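You operate a simulated robot arm through the tools that you are given. There is no shell and no other tool.

Carry out the task below with a simulated robot arm. There is one attempt and no reset: what you move stays moved.

Task
Put things in order on the top of the pine table with the rail. At the end: the grey shim stands where the dark wooden block stood; the cream glue bottle is in the small green basket; the yellow tape measure (marked "5 m") stands where the silver weight with a knob stood; the silver weight with a knob stands on top of the green sheet with two bars; the dark wooden block stands where the yellow tape measure stood; whatever was shut is shut again. Leave all else as you found it, and nothing knocked over.

Only the result counts: the job must be done as asked and must still hold three seconds after the hand-in. Knocking over, shifting, dropping, spilling or breaking anything else fails it. Flat cloth is picked up by pressing the open fingertips on it (5 to 10 N) and closing them slowly along it; thin cloth reads only 2 to 8 mm in the jaws.

Robot
A 7-joint arm with a two-finger parallel gripper, fixed in place. Base frame: the origin is at the foot of the arm, x ahead of it, y to its left, z up; the work surface is at about z = 750. Readings come in mm, rad, newtons and seconds.
With the tool pointing down near the work surface it reaches from about 100 to 660 mm from the base axis. Its first joint turns from -1.152 to 1.152 rad. Payload 1.57 kg.
Tool frame: the origin (TCP) lies between the finger pads and is the grasp point; the fingertips stand 30 mm ahead of it; z points along the fingers, y is the line along which they close. Largest opening 80 mm; finger width 17, thickness 12; the body of the gripper, 40 by 82 mm, starts 80 mm behind the TCP.
Orientation is that of the tool frame in the base frame, as a unit quaternion [w, x, y, z]. With the fingers straight down and closing along the base's y, the tool's x points along the base's -x, its y along +y and its z along -z.

Tools
- The arm moves only by the tool servo_tool. Its argument "moves" is a list that holds one entry, the list of rows, each a list of 7 numbers: the shift along the base's x, y, z in units of 50 mm (1.0 is 50 mm), then the turn, a rotation vector about the base's x, y, z in units of 5 degrees (1.0 is 5 degrees), then the gripper command, from -1 (shut) to 1 (fully open), values between in proportion. In form: [[[dx, dy, dz, wx, wy, wz, fingers], ...]]. A call has 1 to 20 rows; each row shifts and turns the commanded pose from where the row before left it. A call with a number of a shift or a turn outside -1 to 1 is refused whole. A row lasts 0.2 s, in which the tool goes at most 50 mm and 0.15 rad; a call with a longer step from one row to the next is refused whole, and so is a gripper value outside its range. A pose out of reach is approached as far as the arm can. The call stops where the force on the tool passes 40 N (or 10 N more than at its start, if that is more) or the arm is blocked; 0.2 s more then pass. The fingers move at their own pace (about 72 mm/s each) and stop on an object; they squeeze with about 23 N. The grip force told is the motor's: it shows also when the fingers shut on nothing. Time passes only in rows, and 0.2 s behind the last, so rows that do not move let the fingers close. It gives the time, the measured TCP pose, the force on the tool (base axes), the opening and the grip force at its end, in the units of the frame above (readings bear some noise), with the torque about the TCP (base axes, N m) and any sound that the robot's microphone picked up.
- Cameras (640 x 400 px; columns grow to the right, rows downward): "scene" is fixed at [64.2, 438.9, 1424.4]; the picture's right is [-0.69, -0.72, 0.00], its down [-0.42, 0.40, -0.82] and it looks along [0.59, -0.56, -0.58] (base axes); focal length 370 px, centre (320, 200). "wrist" rides on the gripper at [72, -7, -122] in the tool frame; the picture's right is [0.09, 1.00, 0.00], its down [-0.84, 0.08, -0.54] and it looks along [-0.54, 0.05, 0.84] (tool axes); focal length 238 px, centre (320, 200). There is no depth. A picture from a camera that has moved, and an enlarged one, comes with that camera's place and axes in the base frame and with its lens.
- camera(camera): a new picture of that camera. It takes no simulated time.
- inspect(camera, box): a new picture of the part [left, top, right, bottom] of that camera's present view, enlarged. It takes no simulated time.
- hand_in(): hands the job in; it is judged then, once.

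Nothing tells you positions but the pictures and the camera data. Unless the task says otherwise, let go and move clear before handing in.

The tools are called after "Call:" by a JSON object that holds its "method" and its "body". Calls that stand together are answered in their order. servo_tool: Moves the arm, as the interface text tells. Its arguments: {"type":"object","properties":{"moves":{"type":"array","items":{"type":"array","items":{"type":"array","items":{"type":"number"}}}}},"required":["moves"]} The other tools are called the same way: camera (camera) takes a picture; inspect (camera, box) takes an enlarged picture of a part of a camera's view; hand_in () hands the job in.

At the start:

```text
time: 0.0
eef_pos: [446.2, -99.6, 1095.5]
orientation: [0.0, 0.0, 1.0, 0.0]
force: [-0.2, 0.0, -0.2]
wrist_torque: [0.05, 0.0, 0.02]
gripper_width: 80.1
grasp_force: 0.1
```

scene: 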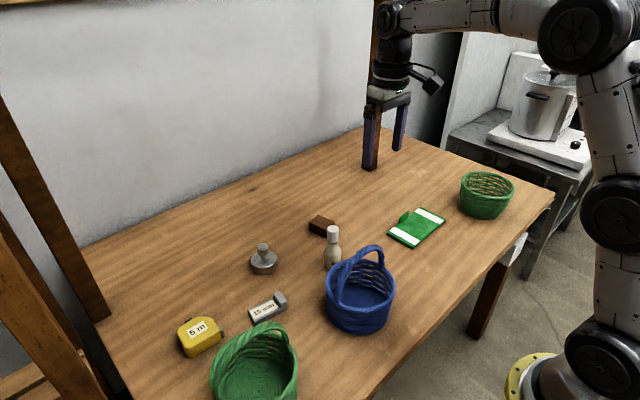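
wrist: 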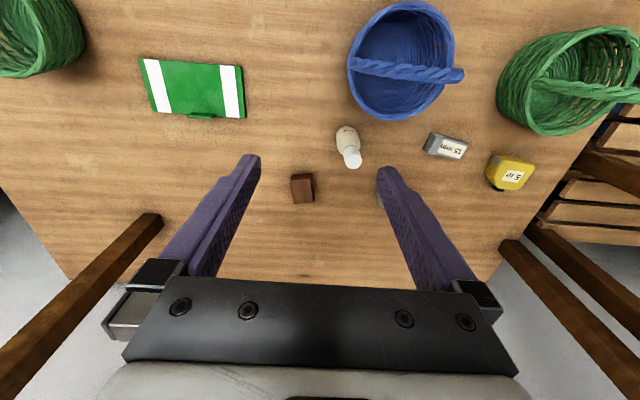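

I see a table with a small green basket, a green sheet with two white bars, a blue basket, a larger green basket, a brown block, a bottle, a silver weight, a grey shim and a yellow tape measure. I will look closer before moving.

Call:
{"method": "inspect", "body": {"camera": "scene", "box": [160, 200, 320, 300]}}

Call:
{"method": "inspect", "body": {"camera": "scene", "box": [160, 280, 320, 380]}}

Call:
{"method": "inspect", "body": {"camera": "scene", "box": [290, 190, 450, 290]}}

Call:
{"method": "inspect", "body": {"camera": "scene", "box": [380, 160, 540, 260]}}

Call:
{"method": "inspect", "body": {"camera": "wrist", "box": [280, 100, 440, 200]}}

Call:
{"method": "inspect", "body": {"camera": "wrist", "box": [400, 100, 560, 200]}}

```text
4.00 times, centred on (240, 250) of scene
camera zoom: at [64.2, 438.9, 1424.4], right [-0.69, -0.72, 0.0], down [-0.42, 0.4, -0.82], along [0.59, -0.56, -0.58], focal length 1481 px, centre (640, 0)
```

zoom: 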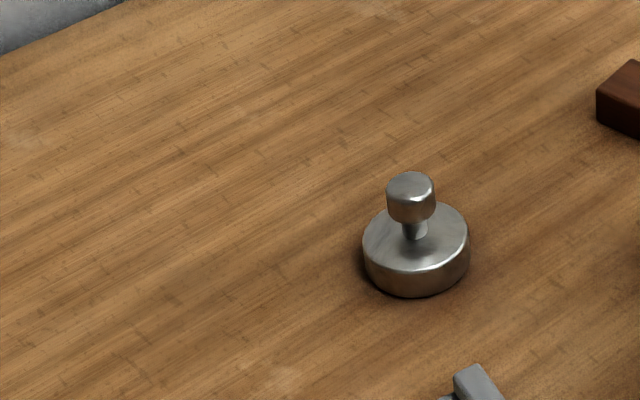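

```text
4.00 times, centred on (240, 330) of scene
camera zoom: at [64.2, 438.9, 1424.4], right [-0.69, -0.72, 0.0], down [-0.42, 0.4, -0.82], along [0.59, -0.56, -0.58], focal length 1481 px, centre (640, -320)
```

zoom: 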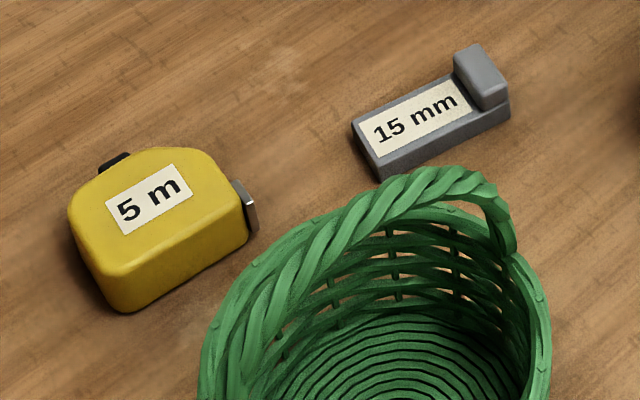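

```text
4.00 times, centred on (370, 240) of scene
camera zoom: at [64.2, 438.9, 1424.4], right [-0.69, -0.72, 0.0], down [-0.42, 0.4, -0.82], along [0.59, -0.56, -0.58], focal length 1481 px, centre (120, 40)
```

zoom: 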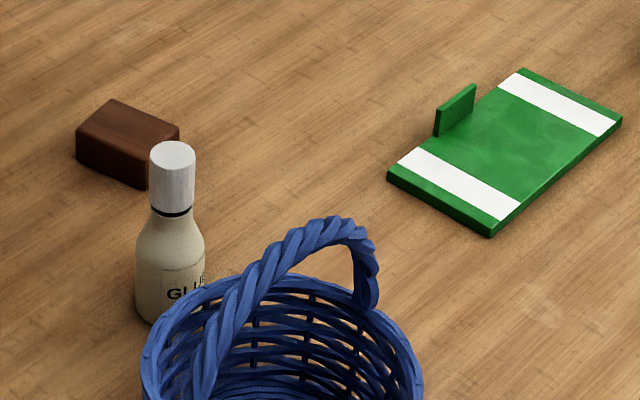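

```text
4.00 times, centred on (460, 210) of scene
camera zoom: at [64.2, 438.9, 1424.4], right [-0.69, -0.72, 0.0], down [-0.42, 0.4, -0.82], along [0.59, -0.56, -0.58], focal length 1481 px, centre (-240, 160)
```

zoom: 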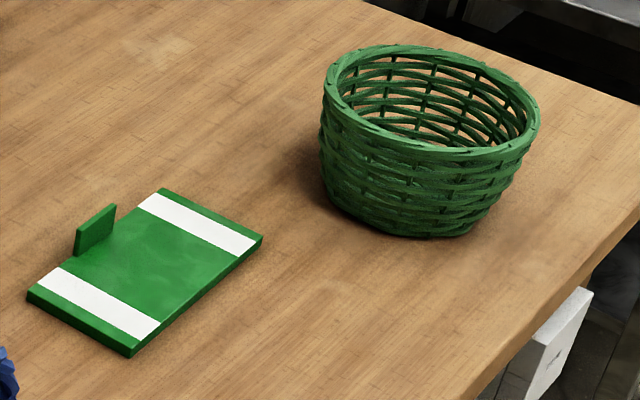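

```text
4.00 times, centred on (360, 150) of wrist
camera zoom: at [374.7, -106.1, 1218.5], right [-0.09, 1.0, 0.0], down [0.84, 0.08, 0.54], along [0.54, 0.05, -0.84], focal length 953 px, centre (160, 400)
```

zoom: 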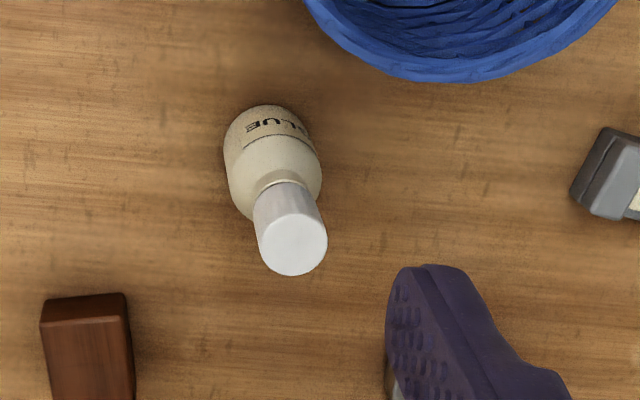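

```text
4.00 times, centred on (480, 150) of wrist
camera zoom: at [374.7, -106.1, 1218.5], right [-0.09, 1.0, 0.0], down [0.84, 0.08, 0.54], along [0.54, 0.05, -0.84], focal length 953 px, centre (-320, 400)
```

zoom: 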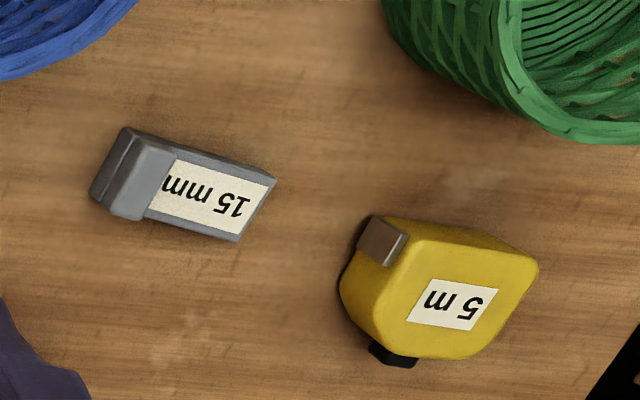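

The cycle needs no spare place: weight onto the sheet, tape to the weight's spot, block to the tape's spot, shim to the block's spot, and last the bottle into the handle-less small basket at about (385,-545). First I go closer with the wrist camera to fix the positions, starting with the weight near (631,90).

Call:
{"method": "servo_tool", "body": {"moves": [[[0.2, 0.6, -0.5, 0, 0, 0, 1], [0.2, 0.6, -0.5, 0, 0, 0, 1], [0.2, 0.6, -0.5, 0, 0, 0, 1], [0.2, 0.6, -0.5, 0, 0, 0, 1], [0.2, 0.6, -0.5, 0, 0, 0, 1], [0.2, 0.6, -0.5, 0, 0, 0, 1], [0, 0, 0, 0, 0, 0, 1], [0, 0, 0, 0, 0, 0, 1]]]}}

Call:
{"method": "camera", "body": {"camera": "wrist"}}

```text
time: 1.8
eef_pos: [508.5, 80.4, 945.2]
orientation: [0.0, 0.0, 1.0, 0.0]
force: [-0.2, 0.2, -0.4]
wrist_torque: [-0.04, 0.02, 0.02]
gripper_width: 80.1
grasp_force: 0.0
```

```text
taken
camera wrist: at [434.4, 74.1, 1068.2], right [-0.09, 1.0, 0.0], down [0.84, 0.08, 0.54], along [0.54, 0.05, -0.84], focal length 238 px, centre (320, 200)
```

wrist: 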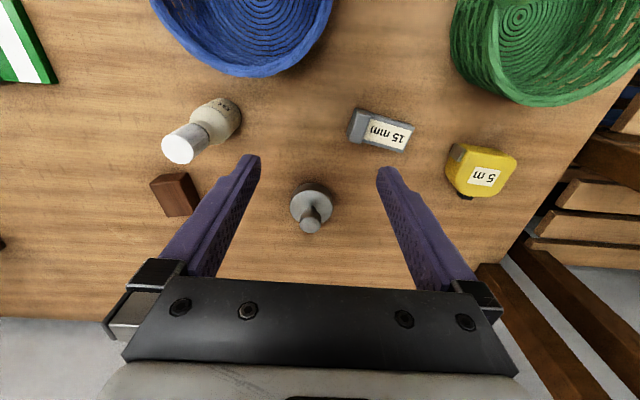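

Call:
{"method": "inspect", "body": {"camera": "wrist", "box": [256, 160, 384, 240]}}

Call:
{"method": "inspect", "body": {"camera": "wrist", "box": [130, 90, 258, 220]}}

Call:
{"method": "inspect", "body": {"camera": "wrist", "box": [400, 120, 528, 200]}}

Call:
{"method": "inspect", "body": {"camera": "wrist", "box": [320, 90, 448, 170]}}

```text
5.00 times, centred on (320, 200) of wrist
camera zoom: at [434.4, 74.1, 1068.2], right [-0.09, 1.0, 0.0], down [0.84, 0.08, 0.54], along [0.54, 0.05, -0.84], focal length 1192 px, centre (320, 200)
```

zoom: 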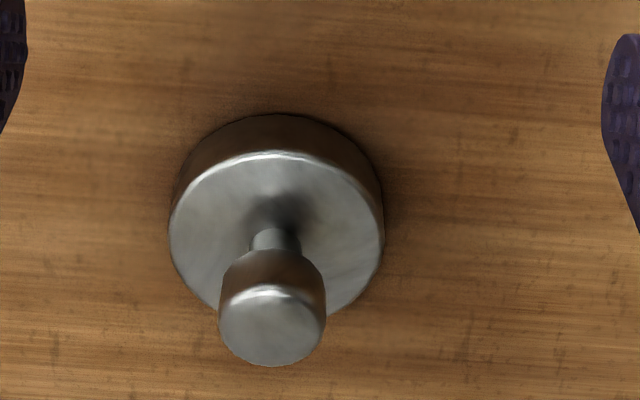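

```text
3.08 times, centred on (194, 155) of wrist
camera zoom: at [434.4, 74.1, 1068.2], right [-0.09, 1.0, 0.0], down [0.84, 0.08, 0.54], along [0.54, 0.05, -0.84], focal length 733 px, centre (708, 338)
```

zoom: 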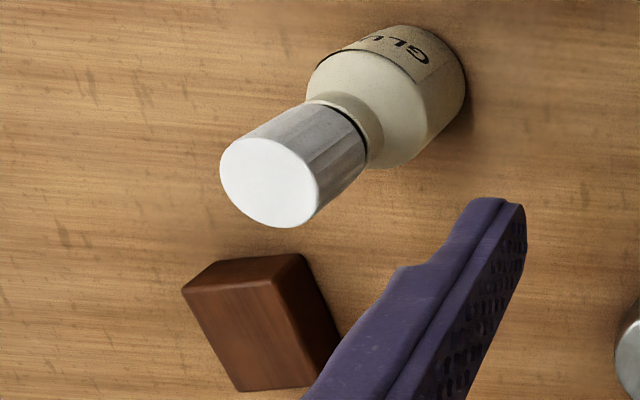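

```text
5.00 times, centred on (464, 160) of wrist
camera zoom: at [434.4, 74.1, 1068.2], right [-0.09, 1.0, 0.0], down [0.84, 0.08, 0.54], along [0.54, 0.05, -0.84], focal length 1192 px, centre (-400, 400)
```

zoom: 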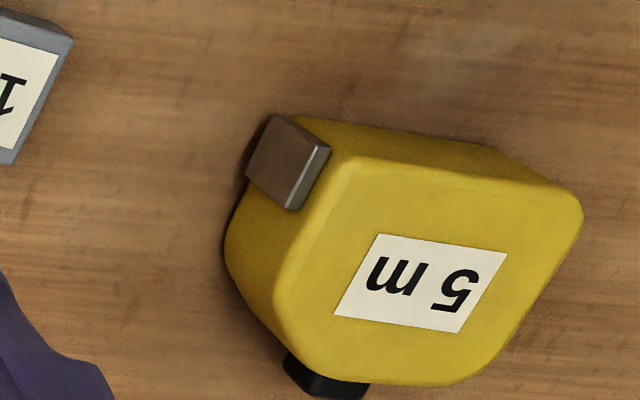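

```text
5.00 times, centred on (384, 130) of wrist
camera zoom: at [434.4, 74.1, 1068.2], right [-0.09, 1.0, 0.0], down [0.84, 0.08, 0.54], along [0.54, 0.05, -0.84], focal length 1192 px, centre (0, 550)
```

zoom: 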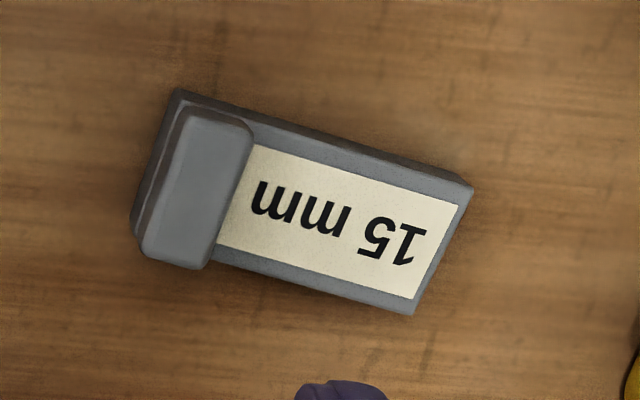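

The weight stands at about (641, 80), its knob between z 797 and 813, 29 mm wide. I go over it, check with the cameras, then lower.

Call:
{"method": "servo_tool", "body": {"moves": [[[0.9, 0, -0.3, 0, 0, 0, 1], [0.9, 0, -0.3, 0, 0, 0, 1], [0.9, 0, -0.3, 0, 0, 0, 1], [0, 0, 0, 0, 0, 0, 1], [0, 0, 0, 0, 0, 0, 1]]]}}

Call:
{"method": "camera", "body": {"camera": "wrist"}}

Call:
{"method": "camera", "body": {"camera": "scene"}}

```text
time: 3.0
eef_pos: [643.9, 81.0, 898.4]
orientation: [0.0, 0.0, 1.0, 0.0]
force: [-0.7, -0.3, 0.0]
wrist_torque: [-0.01, 0.01, 0.01]
gripper_width: 80.0
grasp_force: 0.1
```

```text
taken
camera wrist: at [571.1, 74.9, 1022.4], right [-0.09, 1.0, 0.0], down [0.84, 0.08, 0.54], along [0.54, 0.05, -0.84], focal length 238 px, centre (320, 200)
```

wrist: 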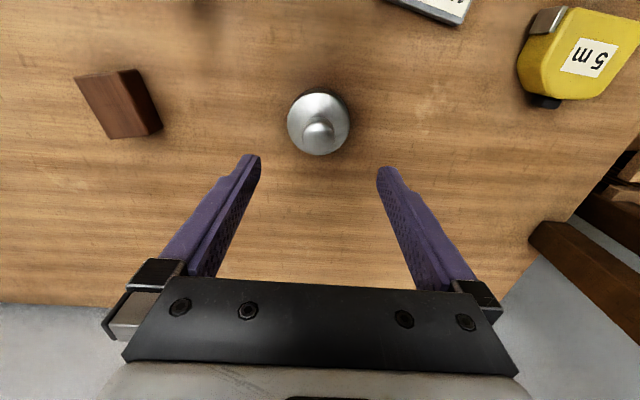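

```text
taken
```

scene: 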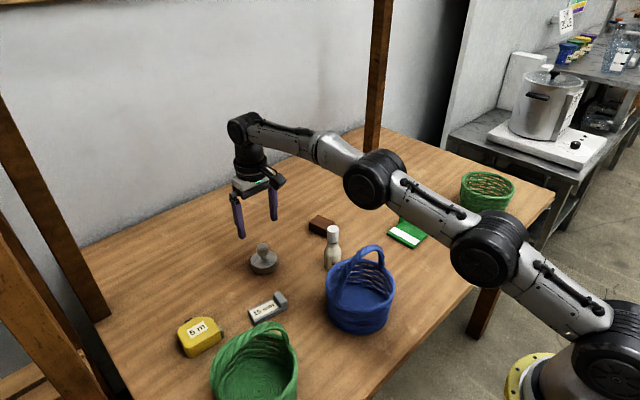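

Call:
{"method": "inspect", "body": {"camera": "wrist", "box": [256, 80, 384, 160]}}

Call:
{"method": "inspect", "body": {"camera": "wrist", "box": [50, 40, 210, 140]}}

Call:
{"method": "inspect", "body": {"camera": "wrist", "box": [480, 0, 640, 110]}}

```text
5.00 times, centred on (320, 120) of wrist
camera zoom: at [571.1, 74.9, 1022.4], right [-0.09, 1.0, 0.0], down [0.84, 0.08, 0.54], along [0.54, 0.05, -0.84], focal length 1192 px, centre (320, 600)
```

zoom: 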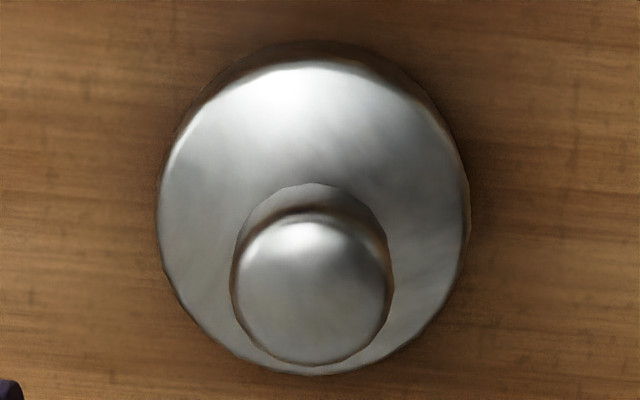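

```text
4.00 times, centred on (130, 90) of wrist
camera zoom: at [571.1, 74.9, 1022.4], right [-0.09, 1.0, 0.0], down [0.84, 0.08, 0.54], along [0.54, 0.05, -0.84], focal length 953 px, centre (1080, 640)
```

zoom: 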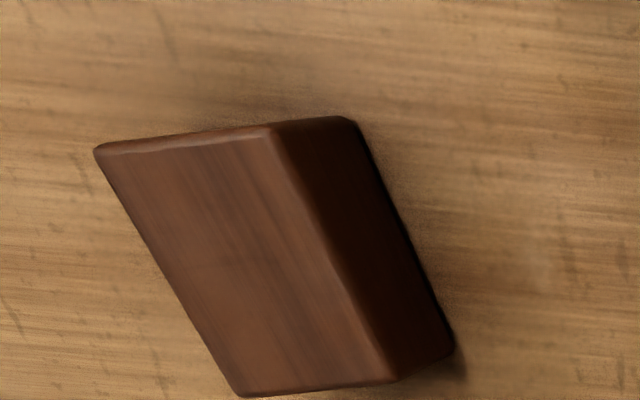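

```text
3.64 times, centred on (560, 55) of wrist
camera zoom: at [571.1, 74.9, 1022.4], right [-0.09, 1.0, 0.0], down [0.84, 0.08, 0.54], along [0.54, 0.05, -0.84], focal length 867 px, centre (-553, 727)
```

zoom: 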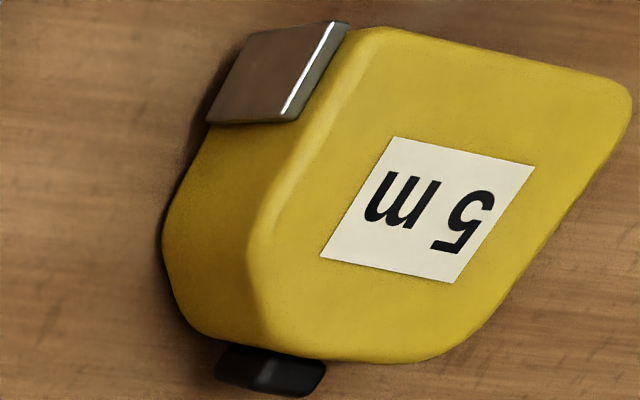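

The weight is centred at about (639.5, 79.7), and the tool is 3 mm too far in x. I correct that and lower to z 808 so the fingertips hold the knob above the disc.

Call:
{"method": "servo_tool", "body": {"moves": [[[-0.07, 0, -0.4, 0, 0, 0, 1], [0, 0, -0.5, 0, 0, 0, 1], [0, 0, -0.5, 0, 0, 0, 1], [0, 0, -0.3, 0, 0, 0, 1], [0, 0, -0.14, 0, 0, 0, 1], [0, 0, 0, 0, 0, 0, 1]]]}}

Call:
{"method": "camera", "body": {"camera": "wrist"}}

Call:
{"method": "inspect", "body": {"camera": "scene", "box": [200, 200, 328, 280]}}

```text
time: 4.4
eef_pos: [637.8, 81.3, 808.8]
orientation: [-0.001, -0.001, 1.0, 0.0]
force: [-0.8, -0.3, -0.2]
wrist_torque: [0.02, 0.02, 0.0]
gripper_width: 80.3
grasp_force: 0.1
```

```text
taken
camera wrist: at [566.2, 74.1, 931.3], right [-0.09, 1.0, 0.0], down [0.84, 0.08, 0.54], along [0.54, 0.05, -0.84], focal length 238 px, centre (320, 200)
```

wrist: 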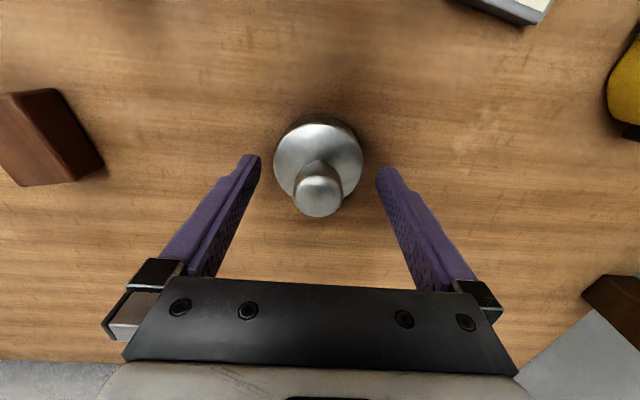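

```text
5.00 times, centred on (264, 240) of scene
camera zoom: at [64.2, 438.9, 1424.4], right [-0.69, -0.72, 0.0], down [-0.42, 0.4, -0.82], along [0.59, -0.56, -0.58], focal length 1851 px, centre (600, 0)
```

zoom: 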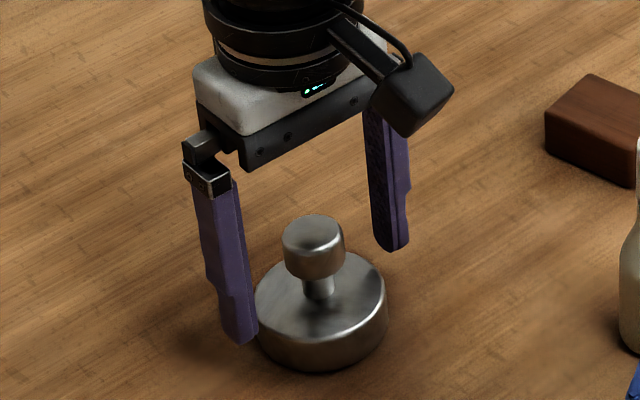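

Call:
{"method": "inspect", "body": {"camera": "wrist", "box": [256, 140, 384, 220]}}

```text
5.00 times, centred on (320, 180) of wrist
camera zoom: at [566.2, 74.1, 931.3], right [-0.09, 1.0, 0.0], down [0.84, 0.08, 0.54], along [0.54, 0.05, -0.84], focal length 1192 px, centre (320, 300)
```

zoom: 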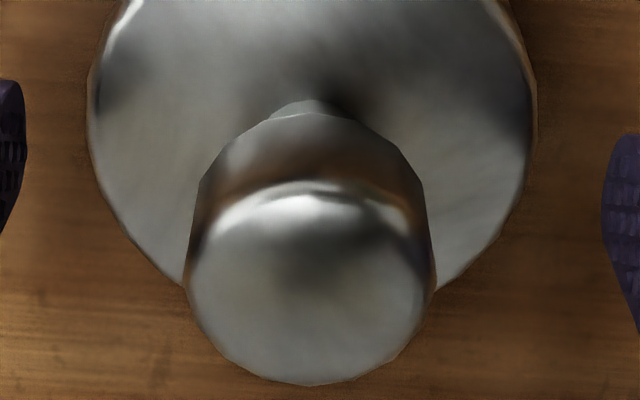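

The knob sits centred between the fingers at (640, 80). I close on it.

Call:
{"method": "servo_tool", "body": {"moves": [[[0.03, 0, 0, 0, 0, 0, 0.2], [0, 0, 0, 0, 0, 0, -0.2], [0, 0, 0, 0, 0, 0, -0.6], [0, 0, 0, 0, 0, 0, -1], [0, 0, 0, 0, 0, 0, -1], [0, 0, 0, 0, 0, 0, -1]]]}}

```text
time: 5.8
eef_pos: [640.6, 82.8, 809.5]
orientation: [0.0, 0.0, 1.0, 0.0]
force: [1.1, -1.4, 0.9]
wrist_torque: [-0.05, 0.07, 0.03]
gripper_width: 29.0
grasp_force: 23.3
```

Call:
{"method": "servo_tool", "body": {"moves": [[[0, 0, 0.1, 0, 0, 0, -1], [0, 0, 0.3, 0, 0, 0, -1], [0, 0, 0.5, 0, 0, 0, -1], [0, 0, 0.6, 0, 0, 0, -1], [0, 0, 0.5, 0, 0, 0, -1], [0, 0, 0, 0, 0, 0, -1], [0, 0, 0, 0, 0, 0, -1]]]}}

Call:
{"method": "camera", "body": {"camera": "wrist"}}

Call:
{"method": "camera", "body": {"camera": "scene"}}

```text
time: 7.4
eef_pos: [640.3, 81.1, 907.4]
orientation: [0.0, 0.0, 1.0, 0.0]
force: [0.0, -0.2, -3.8]
wrist_torque: [0.0, -0.01, -0.01]
gripper_width: 28.9
grasp_force: 23.2
```

```text
taken
camera wrist: at [567.9, 73.7, 1031.6], right [-0.09, 1.0, 0.0], down [0.84, 0.08, 0.54], along [0.54, 0.05, -0.84], focal length 238 px, centre (320, 200)
```

wrist: 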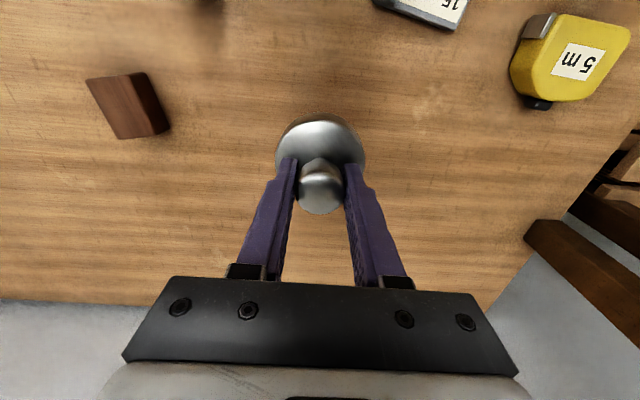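

```text
taken
```

scene: 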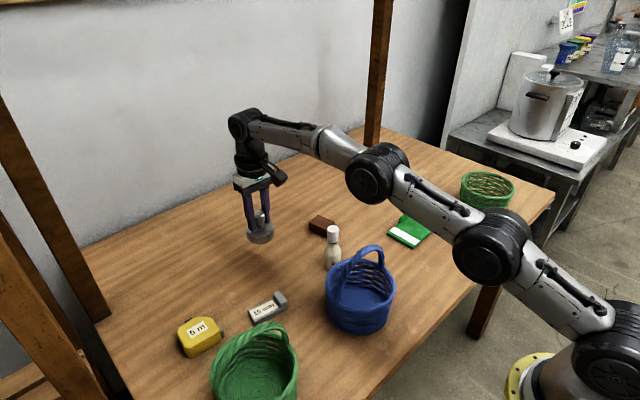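

The weight is held by the knob (bottom about 59 mm below the TCP). I raise it and carry it toward the green sheet near (460,-320), stopping short to measure the sheet.

Call:
{"method": "servo_tool", "body": {"moves": [[[0, 0, 0.5, 0, 0, 0, -1], [0, 0, 0.6, 0, 0, 0, -1], [-0.25, -0.33, 0, 0, 0, 0, -1], [-0.45, -0.6, 0, 0, 0, 0, -1], [-0.55, -0.73, 0, 0, 0, 0, -1], [-0.55, -0.73, 0, 0, 0, 0, -1], [-0.55, -0.73, 0, 0, 0, 0, -1], [-0.55, -0.73, 0, 0, 0, 0, -1], [-0.55, -0.73, 0, 0, 0, 0, -1], [-0.55, -0.73, 0, 0, 0, 0, -1], [-0.55, -0.73, 0, 0, 0, 0, -1], [-0.55, -0.73, 0, 0, 0, 0, -1], [-0.55, -0.73, 0, 0, 0, 0, -1], [-0.35, -0.5, 0, 0, 0, 0, -1], [0, 0, 0, 0, 0, 0, -1], [0, 0, 0, 0, 0, 0, -1]]]}}

Call:
{"method": "camera", "body": {"camera": "wrist"}}

Call:
{"method": "camera", "body": {"camera": "scene"}}

```text
time: 10.8
eef_pos: [335.3, -319.3, 962.1]
orientation: [0.001, 0.0, 1.0, 0.0]
force: [0.5, 0.3, -1.9]
wrist_torque: [0.0, -0.02, -0.01]
gripper_width: 29.1
grasp_force: 23.2
out of reach, approached as far as the arm can: row 2
```

```text
taken
camera wrist: at [263.6, -326.4, 1085.4], right [-0.09, 1.0, 0.0], down [0.84, 0.08, 0.54], along [0.54, 0.05, -0.84], focal length 238 px, centre (320, 200)
```

wrist: 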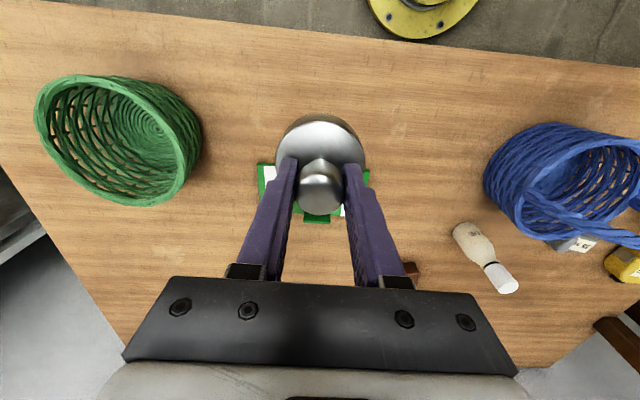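

```text
taken
```

scene: 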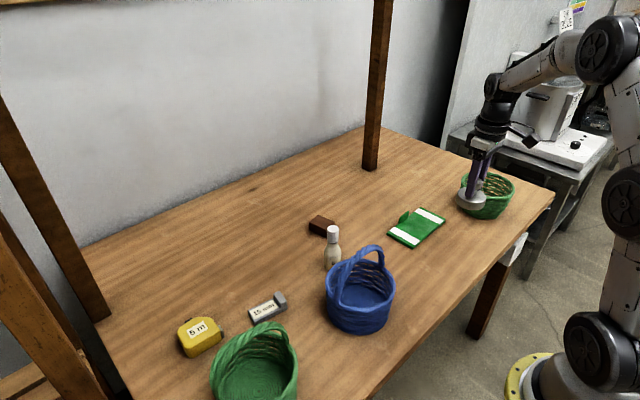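

Call:
{"method": "inspect", "body": {"camera": "wrist", "box": [240, 140, 400, 240]}}

Call:
{"method": "inspect", "body": {"camera": "wrist", "box": [20, 60, 212, 220]}}

Call:
{"method": "inspect", "body": {"camera": "scene", "box": [380, 190, 460, 250]}}

```text
4.00 times, centred on (320, 190) of wrist
camera zoom: at [263.6, -326.4, 1085.4], right [-0.09, 1.0, 0.0], down [0.84, 0.08, 0.54], along [0.54, 0.05, -0.84], focal length 953 px, centre (320, 240)
```

zoom: 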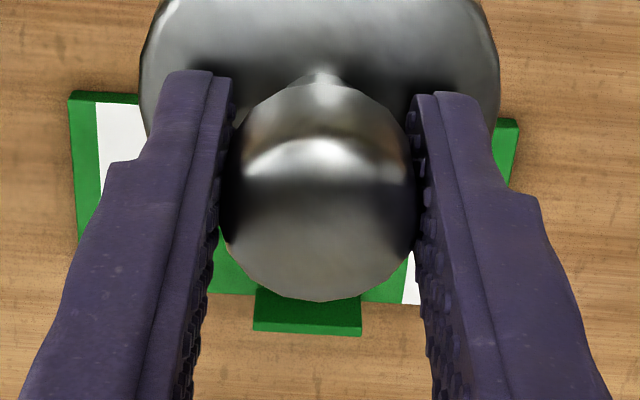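

```text
2.50 times, centred on (116, 140) of wrist
camera zoom: at [263.6, -326.4, 1085.4], right [-0.09, 1.0, 0.0], down [0.84, 0.08, 0.54], along [0.54, 0.05, -0.84], focal length 596 px, centre (830, 350)
```

zoom: 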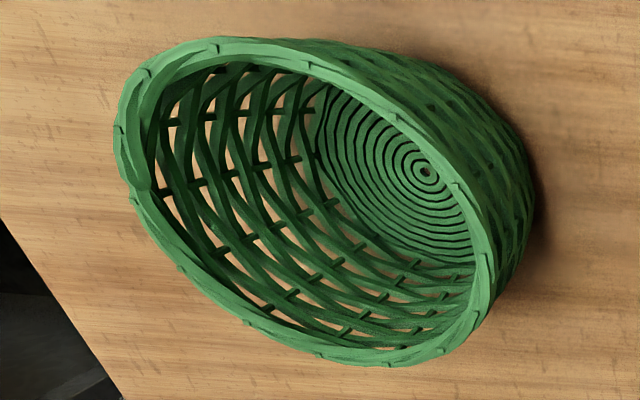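

```text
6.67 times, centred on (420, 220) of scene
camera zoom: at [64.2, 438.9, 1424.5], right [-0.69, -0.72, 0.0], down [-0.42, 0.4, -0.82], along [0.59, -0.56, -0.58], focal length 2468 px, centre (-347, 67)
```

zoom: 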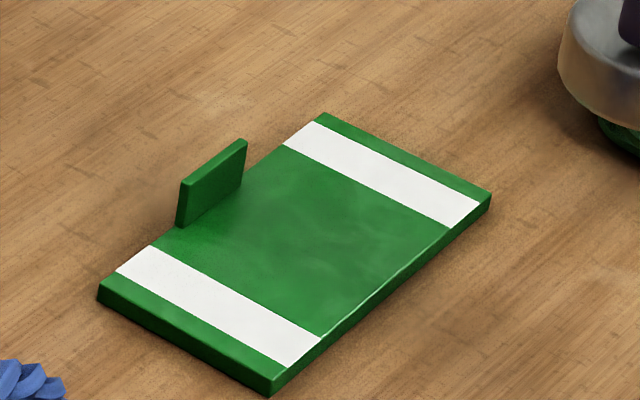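

The sheet's centre is at about (460,-320), its top at about z 757, with an upright tab at the far edge. I carry the weight over (457,-320) and lower most of the way.

Call:
{"method": "servo_tool", "body": {"moves": [[[0.6, 0, 0, 0, 0, 0, -1], [0.9, 0, 0, 0, 0, 0, -1], [0.6, 0, 0, 0, 0, 0, -1], [0.33, 0, -0.3, 0, 0, 0, -1], [0, 0, -0.6, 0, 0, 0, -1], [0, 0, -0.6, 0, 0, 0, -1], [0, 0, -0.6, 0, 0, 0, -1], [0, 0, -0.4, 0, 0, 0, -1], [0, 0, 0, 0, 0, 0, -1], [0, 0, 0, 0, 0, 0, -1]]]}}

Call:
{"method": "camera", "body": {"camera": "wrist"}}

Call:
{"method": "inspect", "body": {"camera": "scene", "box": [360, 170, 488, 250]}}

```text
time: 13.0
eef_pos: [457.1, -319.2, 836.3]
orientation: [-0.001, 0.001, 1.0, 0.0]
force: [0.0, -0.4, -3.5]
wrist_torque: [0.04, 0.01, 0.01]
gripper_width: 29.3
grasp_force: 22.5
```

```text
taken
camera wrist: at [385.1, -326.5, 959.4], right [-0.09, 1.0, 0.0], down [0.84, 0.08, 0.54], along [0.54, 0.05, -0.84], focal length 238 px, centre (320, 200)
```

wrist: 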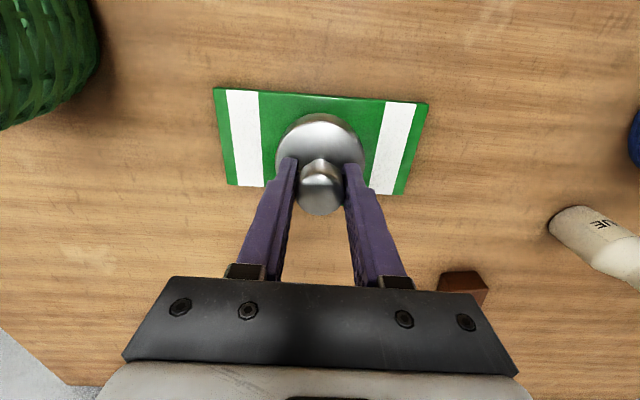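

```text
5.00 times, centred on (424, 210) of scene
camera zoom: at [64.2, 438.9, 1424.5], right [-0.69, -0.72, 0.0], down [-0.42, 0.4, -0.82], along [0.59, -0.56, -0.58], focal length 1851 px, centre (-200, 150)
```

zoom: 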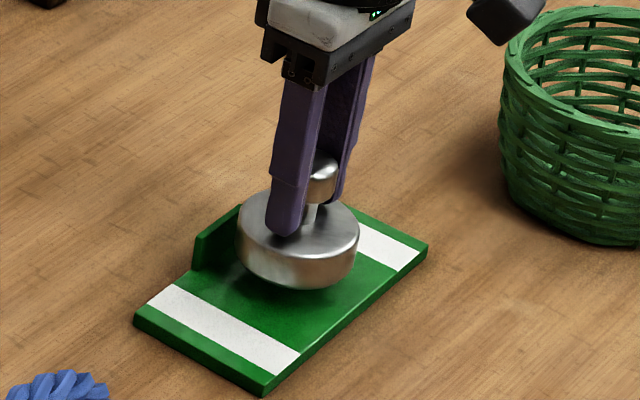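

The weight hangs centred over the sheet. I lower in small steps until it touches.

Call:
{"method": "servo_tool", "body": {"moves": [[[0, 0, -0.15, 0, 0, 0, -1], [0, 0, -0.1, 0, 0, 0, -1], [0, 0, -0.05, 0, 0, 0, -1], [0, 0, 0, 0, 0, 0, -1]]]}}

Call:
{"method": "inspect", "body": {"camera": "scene", "box": [360, 170, 488, 250]}}

```text
time: 14.0
eef_pos: [458.0, -320.7, 822.4]
orientation: [0.0, 0.0, 1.0, -0.001]
force: [0.0, 0.3, -3.3]
wrist_torque: [-0.01, 0.0, 0.02]
gripper_width: 29.0
grasp_force: 23.1
```

```text
5.00 times, centred on (424, 210) of scene
camera zoom: at [64.2, 438.9, 1424.5], right [-0.69, -0.72, 0.0], down [-0.42, 0.4, -0.82], along [0.59, -0.56, -0.58], focal length 1851 px, centre (-200, 150)
```

zoom: 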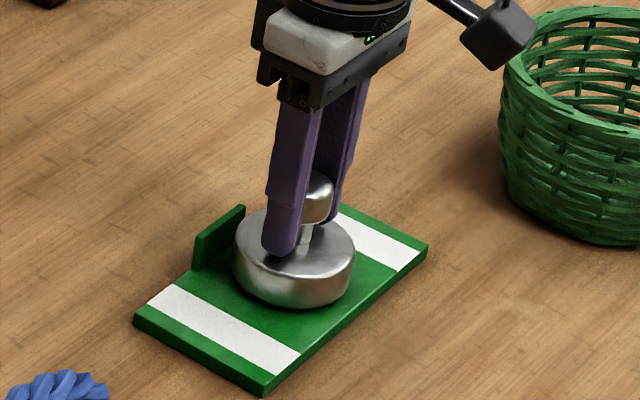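

Call:
{"method": "servo_tool", "body": {"moves": [[[0, 0, -0.04, 0, 0, 0, -1], [0, 0, -0.03, 0, 0, 0, -1], [0, 0, 0, 0, 0, 0, -1]]]}}

```text
time: 14.8
eef_pos: [457.7, -319.7, 818.8]
orientation: [0.001, 0.001, 1.0, 0.001]
force: [-0.4, 0.8, -2.0]
wrist_torque: [0.0, -0.02, 0.0]
gripper_width: 29.3
grasp_force: 23.7
```

Call:
{"method": "servo_tool", "body": {"moves": [[[0, 0, -0.03, 0, 0, 0, -1], [0, 0, 0, 0, 0, 0, -1]]]}}

```text
time: 15.4
eef_pos: [457.8, -319.1, 819.3]
orientation: [0.001, 0.001, 1.0, 0.0]
force: [-2.8, 1.7, 5.9]
wrist_torque: [0.11, 0.21, 0.01]
gripper_width: 29.4
grasp_force: 22.9
```

It touches the sheet (force reversed). I open and rise.

Call:
{"method": "servo_tool", "body": {"moves": [[[0, 0, 0.02, 0, 0, 0, -0.3], [0, 0, 0, 0, 0, 0, 0], [0, 0, 0, 0, 0, 0, 0.2], [0, 0, 0.1, 0, 0, 0, 0.2], [0, 0, 0.5, 0, 0, 0, 0.4], [0, 0, 0.8, 0, 0, 0, 1], [0, 0, 0.9, 0, 0, 0, 1], [0, 0, 0.5, 0, 0, 0, 1], [0, 0, 0, 0, 0, 0, 1]]]}}

Call:
{"method": "camera", "body": {"camera": "wrist"}}

Call:
{"method": "inspect", "body": {"camera": "scene", "box": [360, 170, 488, 250]}}

```text
time: 17.4
eef_pos: [458.3, -320.3, 959.6]
orientation: [0.0, 0.0, 1.0, 0.0]
force: [0.2, -0.1, 1.1]
wrist_torque: [0.07, 0.0, 0.03]
gripper_width: 80.1
grasp_force: 0.0
```

```text
taken
camera wrist: at [386.2, -326.7, 1081.2], right [-0.09, 1.0, 0.0], down [0.84, 0.08, 0.54], along [0.54, 0.05, -0.84], focal length 238 px, centre (320, 200)
```

wrist: 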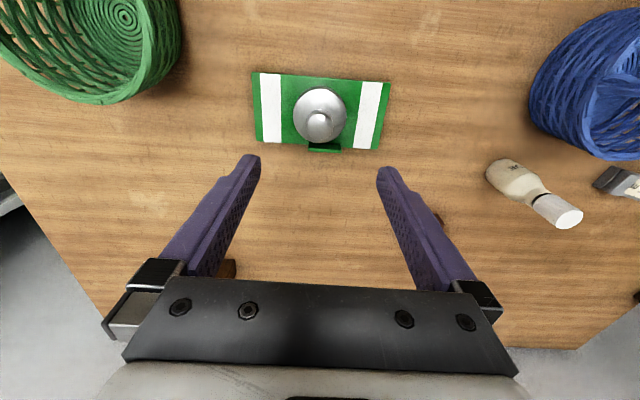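

```text
5.00 times, centred on (424, 210) of scene
camera zoom: at [64.2, 438.9, 1424.4], right [-0.69, -0.72, 0.0], down [-0.42, 0.4, -0.82], along [0.59, -0.56, -0.58], focal length 1851 px, centre (-200, 150)
```

zoom: 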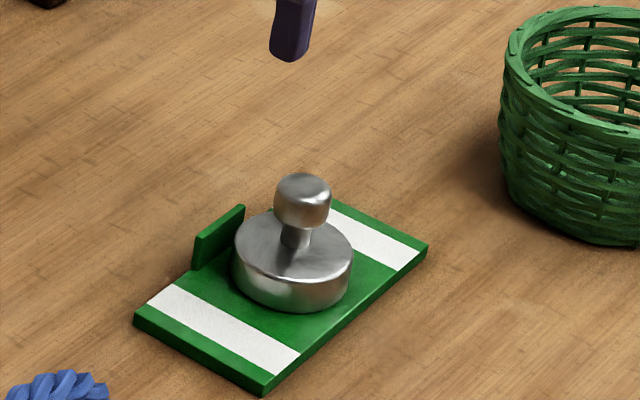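

The weight stands on the sheet. Next the tape: I move to a viewing pose near it.

Call:
{"method": "servo_tool", "body": {"moves": [[[0, 0.5, 0.1, 0, 0, 0, 1], [0, 0.9, 0.1, 0, 0, 0, 1], [0, 0.95, 0, 0, 0, 0, 1], [0, 0.95, 0, 0, 0, 0, 1], [0, 0.95, 0, 0, 0, 0, 1], [0, 0.95, 0, 0, 0, 0, 1], [0, 0.95, 0, 0, 0, 0, 1], [0, 0.95, 0, 0, 0, 0, 1], [0, 0.95, 0, 0, 0, 0, 1], [0, 0.95, 0, 0, 0, 0, 1], [0, 0.95, 0, 0, 0, 0, 1], [0, 0.95, 0, 0, 0, 0, 1], [0, 0.95, 0, 0, 0, 0, 1], [0, 0.6, 0, 0, 0, 0, 1], [0, 0, -0.2, 0, 0, 0, 1], [0, 0, 0, 0, 0, 0, 1]]]}}

Call:
{"method": "camera", "body": {"camera": "wrist"}}

Call:
{"method": "inspect", "body": {"camera": "wrist", "box": [256, 120, 384, 200]}}

```text
time: 20.8
eef_pos: [456.9, 303.0, 958.0]
orientation: [0.0, 0.0, 1.0, -0.001]
force: [0.1, -0.1, -0.4]
wrist_torque: [0.01, -0.01, 0.0]
gripper_width: 80.0
grasp_force: 0.0
```

```text
taken
camera wrist: at [384.5, 296.2, 1081.1], right [-0.09, 1.0, 0.0], down [0.84, 0.08, 0.54], along [0.54, 0.05, -0.84], focal length 238 px, centre (320, 200)
```

wrist: 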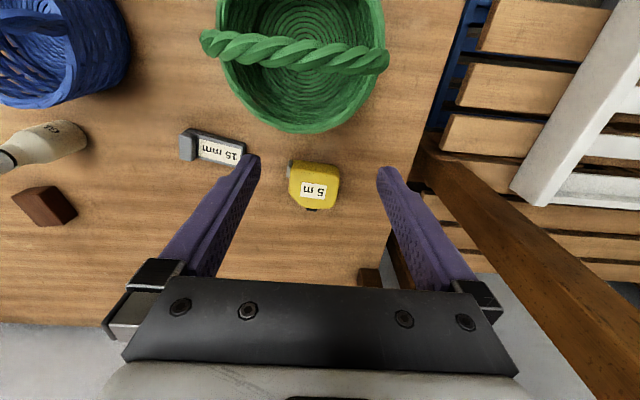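

```text
5.00 times, centred on (320, 160) of wrist
camera zoom: at [384.5, 296.2, 1081.1], right [-0.09, 1.0, 0.0], down [0.84, 0.08, 0.54], along [0.54, 0.05, -0.84], focal length 1192 px, centre (320, 400)
```

zoom: 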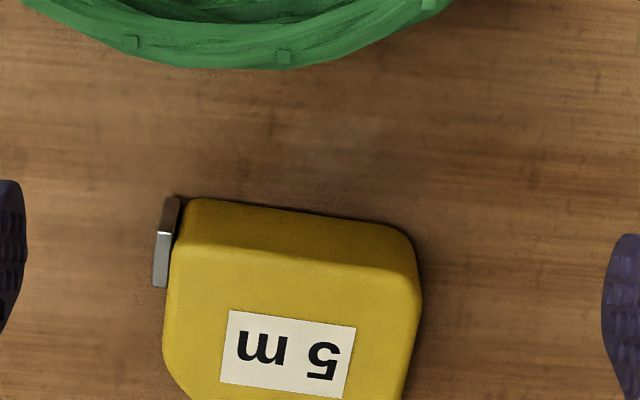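

Call:
{"method": "inspect", "body": {"camera": "wrist", "box": [256, 145, 384, 225]}}

Call:
{"method": "inspect", "body": {"camera": "wrist", "box": [170, 110, 266, 170]}}

```text
5.00 times, centred on (320, 185) of wrist
camera zoom: at [384.5, 296.2, 1081.1], right [-0.09, 1.0, 0.0], down [0.84, 0.08, 0.54], along [0.54, 0.05, -0.84], focal length 1192 px, centre (320, 275)
```

zoom: 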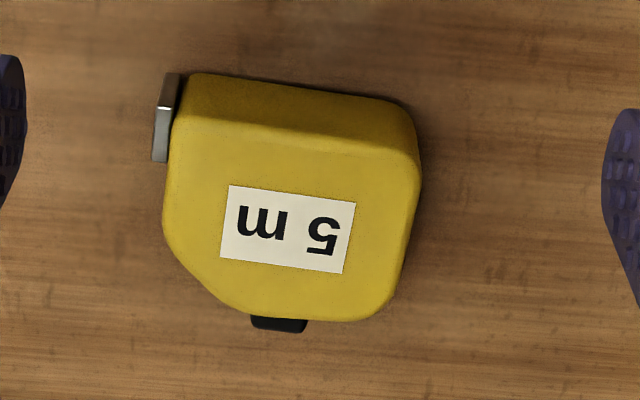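

```text
6.67 times, centred on (218, 140) of wrist
camera zoom: at [384.5, 296.2, 1081.1], right [-0.09, 1.0, 0.0], down [0.84, 0.08, 0.54], along [0.54, 0.05, -0.84], focal length 1589 px, centre (1000, 600)
```

zoom: 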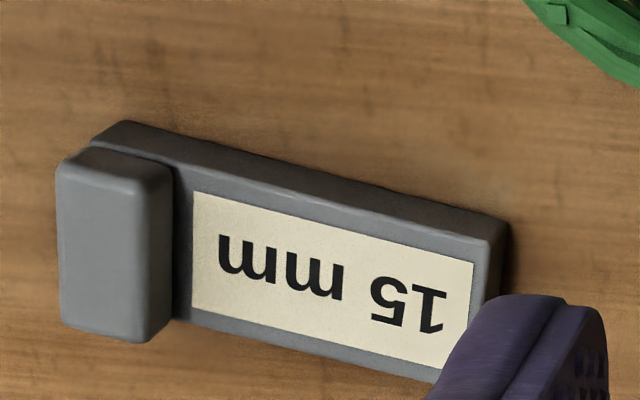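

The tape (about 73 x 63 x 31 mm) is centred near (563, 303), turned by about 3–4°. I will grip it along y, between its hook and its bevel at x≈560; first I go down to just above it and check clearance.

Call:
{"method": "servo_tool", "body": {"moves": [[[0.7, 0, 0, 0, 0, -0.6, 1], [0.7, 0, -0.3, 0, 0, 0, 1], [0.67, 0, -0.6, 0, 0, 0, 1], [0, 0, -0.8, 0, 0, 0, 1], [0, 0, -0.6, 0, 0, 0, 1], [0, 0, 0, 0, 0, 0, 1], [0, 0, 0, 0, 0, 0, 1]]]}}

Call:
{"method": "camera", "body": {"camera": "wrist"}}

Call:
{"method": "inspect", "body": {"camera": "wrist", "box": [224, 80, 416, 200]}}

Call:
{"method": "inspect", "body": {"camera": "scene", "box": [140, 260, 300, 360]}}

```text
time: 22.4
eef_pos: [561.1, 302.7, 843.0]
orientation: [0.0, 0.027, 1.0, 0.0]
force: [-0.2, -0.2, 0.1]
wrist_torque: [0.0, 0.0, 0.01]
gripper_width: 79.9
grasp_force: 0.0
```

```text
taken
camera wrist: at [487.8, 299.8, 965.8], right [-0.04, 1.0, 0.0], down [0.84, 0.03, 0.54], along [0.54, 0.02, -0.84], focal length 238 px, centre (320, 200)
```

wrist: 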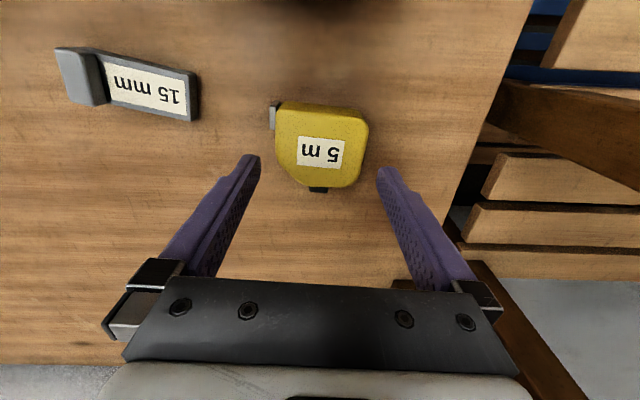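

```text
3.33 times, centred on (320, 140) of wrist
camera zoom: at [487.8, 299.8, 965.8], right [-0.04, 1.0, 0.0], down [0.84, 0.03, 0.54], along [0.54, 0.02, -0.84], focal length 794 px, centre (320, 400)
```

zoom: 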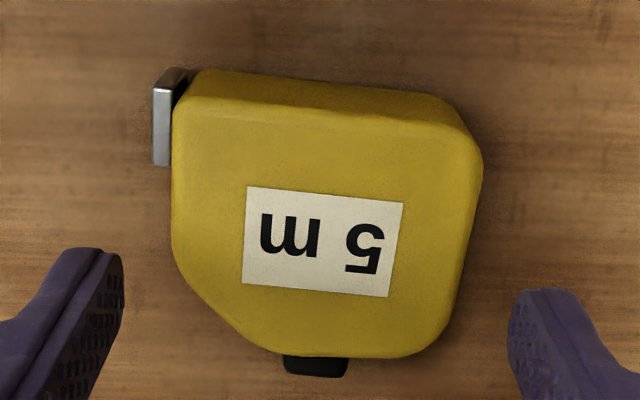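

```text
4.00 times, centred on (220, 310) of scene
camera zoom: at [64.2, 438.9, 1424.4], right [-0.69, -0.72, 0.0], down [-0.42, 0.4, -0.82], along [0.59, -0.56, -0.58], focal length 1481 px, centre (720, -240)
```

zoom: 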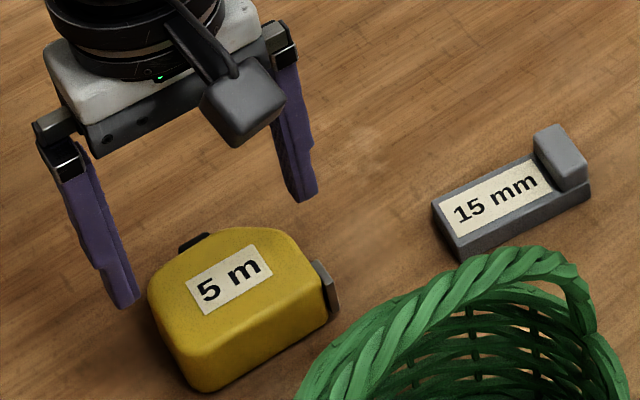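

Alignment is good, with about 2–3 mm clearance each side. I go down until the tips are just above the tape top and look again.

Call:
{"method": "servo_tool", "body": {"moves": [[[-0.02, 0.01, -0.2, 0, 0, -0.2, 1], [0, 0, -0.25, 0, 0, 0, 1], [0, 0, -0.1, 0, 0, 0, 1], [0, 0, 0, 0, 0, 0, 1]]]}}

Call:
{"method": "inspect", "body": {"camera": "wrist", "box": [224, 100, 416, 220]}}

Call:
{"method": "inspect", "body": {"camera": "scene", "box": [150, 270, 278, 350]}}

```text
time: 23.4
eef_pos: [560.1, 304.3, 815.4]
orientation: [0.0, 0.035, 0.999, 0.0]
force: [0.3, -0.9, -0.1]
wrist_torque: [-0.03, 0.04, 0.04]
gripper_width: 80.0
grasp_force: 0.1
```

```text
3.33 times, centred on (320, 160) of wrist
camera zoom: at [487.4, 301.8, 938.2], right [-0.02, 1.0, 0.0], down [0.84, 0.02, 0.54], along [0.54, 0.01, -0.84], focal length 794 px, centre (320, 333)
```

zoom: 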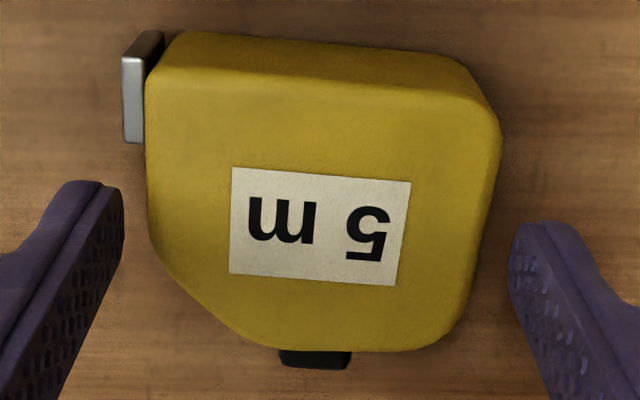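

```text
5.00 times, centred on (214, 310) of scene
camera zoom: at [64.2, 438.9, 1424.4], right [-0.69, -0.72, 0.0], down [-0.42, 0.4, -0.82], along [0.59, -0.56, -0.58], focal length 1851 px, centre (850, -350)
```

zoom: 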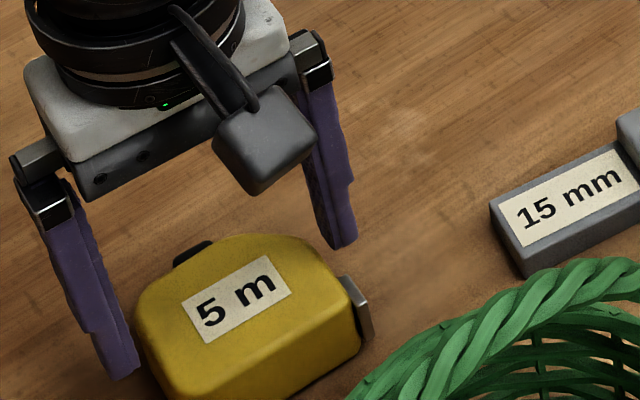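

Gaps on both sides look equal. I go down around the tape and close gently.

Call:
{"method": "servo_tool", "body": {"moves": [[[0, 0, -0.15, 0, 0, 0, 1], [0, 0, -0.15, 0, 0, 0, 1], [0, 0, -0.15, 0, 0, 0, 1], [0, 0, -0.12, 0, 0, 0, 1], [0, 0, 0, 0, 0, 0, 1]]]}}

Call:
{"method": "inspect", "body": {"camera": "wrist", "box": [224, 120, 416, 240]}}

```text
time: 24.6
eef_pos: [559.9, 304.7, 787.6]
orientation: [0.0, 0.035, 0.999, 0.0]
force: [0.4, 0.8, 0.9]
wrist_torque: [0.01, 0.0, -0.04]
gripper_width: 80.0
grasp_force: 0.0
```

```text
3.33 times, centred on (320, 180) of wrist
camera zoom: at [487.5, 301.6, 910.4], right [-0.02, 1.0, 0.0], down [0.84, 0.02, 0.54], along [0.54, 0.01, -0.84], focal length 794 px, centre (320, 267)
```

zoom: 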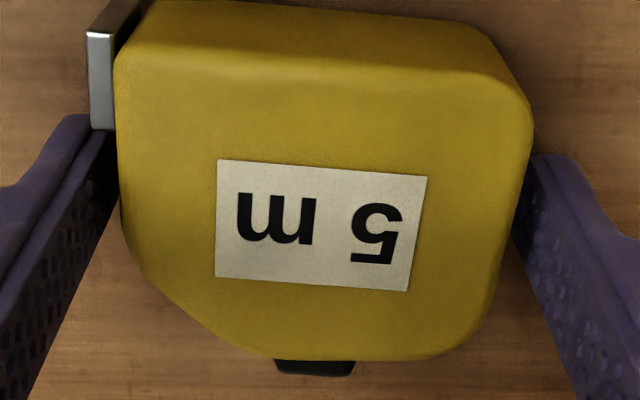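

Call:
{"method": "servo_tool", "body": {"moves": [[[0, 0, 0, 0, 0, 0, 0.85], [0, 0, 0, 0, 0, 0, 0.75], [0, 0, 0, 0, 0, 0, 0.6], [0, 0, 0, 0, 0, 0, 0.2], [0, 0, 0, 0, 0, 0, -1], [0, 0, 0, 0, 0, 0, -1]]]}}

Call:
{"method": "inspect", "body": {"camera": "wrist", "box": [224, 120, 416, 240]}}

```text
time: 26.0
eef_pos: [559.2, 303.6, 786.8]
orientation: [0.001, 0.035, 0.999, 0.0]
force: [1.0, -0.3, -0.2]
wrist_torque: [-0.07, 0.0, 0.03]
gripper_width: 71.7
grasp_force: 23.4
```

```text
3.33 times, centred on (320, 180) of wrist
camera zoom: at [487.5, 301.6, 910.5], right [-0.02, 1.0, 0.0], down [0.84, 0.02, 0.54], along [0.54, 0.01, -0.84], focal length 794 px, centre (320, 267)
```

zoom: 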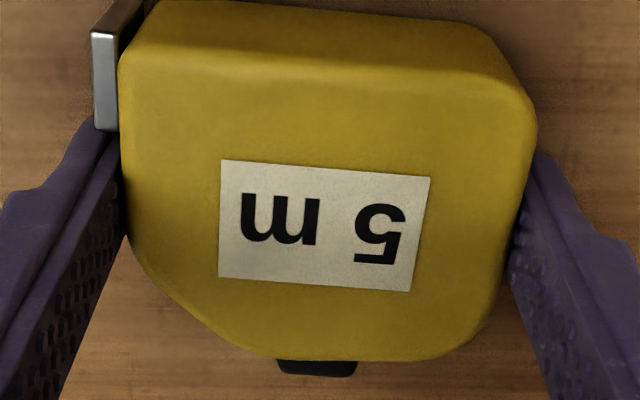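

The tape is held (71.7 mm). I lift it, carry it to the weight's old place (TCP target 637, 79.7) and lower most of the way.

Call:
{"method": "servo_tool", "body": {"moves": [[[0, 0, 0.1, 0, 0, 0, -1], [0, 0, 0.4, 0, 0, 0, -1], [0, 0, 0.6, 0, 0, 0, -1], [0, 0, 0.34, 0, 0, 0, -1], [0.1, -0.4, 0, 0, 0, 0, -1], [0.25, -0.74, 0, 0, 0, 0, -1], [0.25, -0.74, 0, 0, 0, 0, -1], [0.25, -0.74, 0, 0, 0, 0, -1], [0.25, -0.74, 0, 0, 0, 0, -1], [0.25, -0.68, 0, 0, 0, 0, -1], [0.19, -0.436, 0, 0, 0, 0, -1], [0, 0, -0.4, 0, 0, 0, -1], [0, 0, -0.5, 0, 0, 0, -1], [0, 0, -0.2, 0, 0, 0, -1], [0, 0, 0, 0, 0, 0, -1], [0, 0, 0, 0, 0, 0, -1]]]}}

Call:
{"method": "camera", "body": {"camera": "wrist"}}

Call:
{"method": "camera", "body": {"camera": "scene"}}

```text
time: 29.4
eef_pos: [636.4, 79.8, 802.6]
orientation: [0.0, 0.035, 0.999, 0.001]
force: [-0.6, 0.2, -1.6]
wrist_torque: [-0.02, -0.05, 0.0]
gripper_width: 71.5
grasp_force: 22.9
```

```text
taken
camera wrist: at [564.4, 77.7, 927.2], right [-0.02, 1.0, 0.0], down [0.84, 0.02, 0.54], along [0.54, 0.01, -0.84], focal length 238 px, centre (320, 200)
```

wrist: 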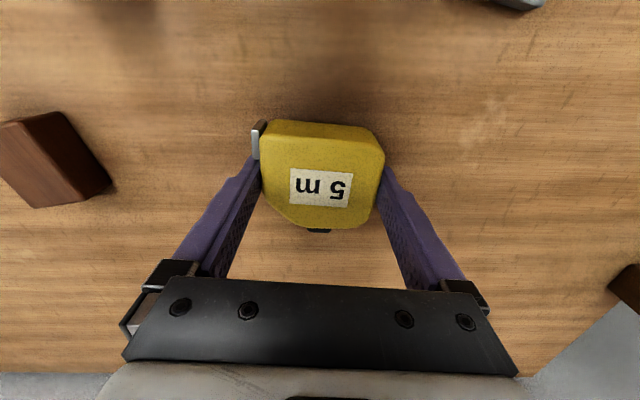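

```text
taken
```

scene: 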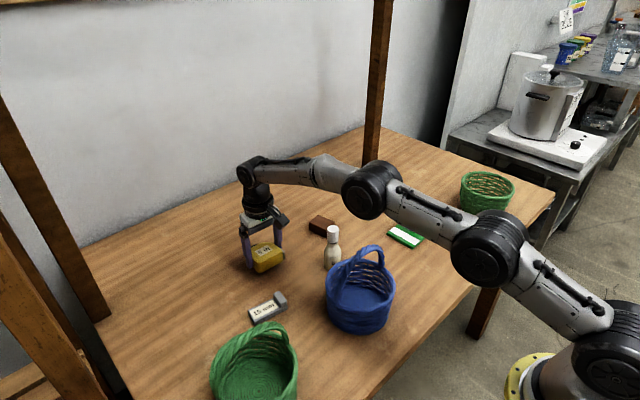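

Call:
{"method": "servo_tool", "body": {"moves": [[[0, 0, -0.15, 0, 0, 0, -1], [0, 0, -0.1, 0, 0, 0, -1], [0, 0, -0.03, 0, 0, 0, -1], [0, 0, 0, 0, 0, 0, -1]]]}}

```text
time: 30.4
eef_pos: [637.1, 80.0, 790.4]
orientation: [0.0, 0.035, 0.999, 0.0]
force: [-0.2, 0.5, -2.4]
wrist_torque: [0.01, 0.01, -0.01]
gripper_width: 71.5
grasp_force: 23.3
```

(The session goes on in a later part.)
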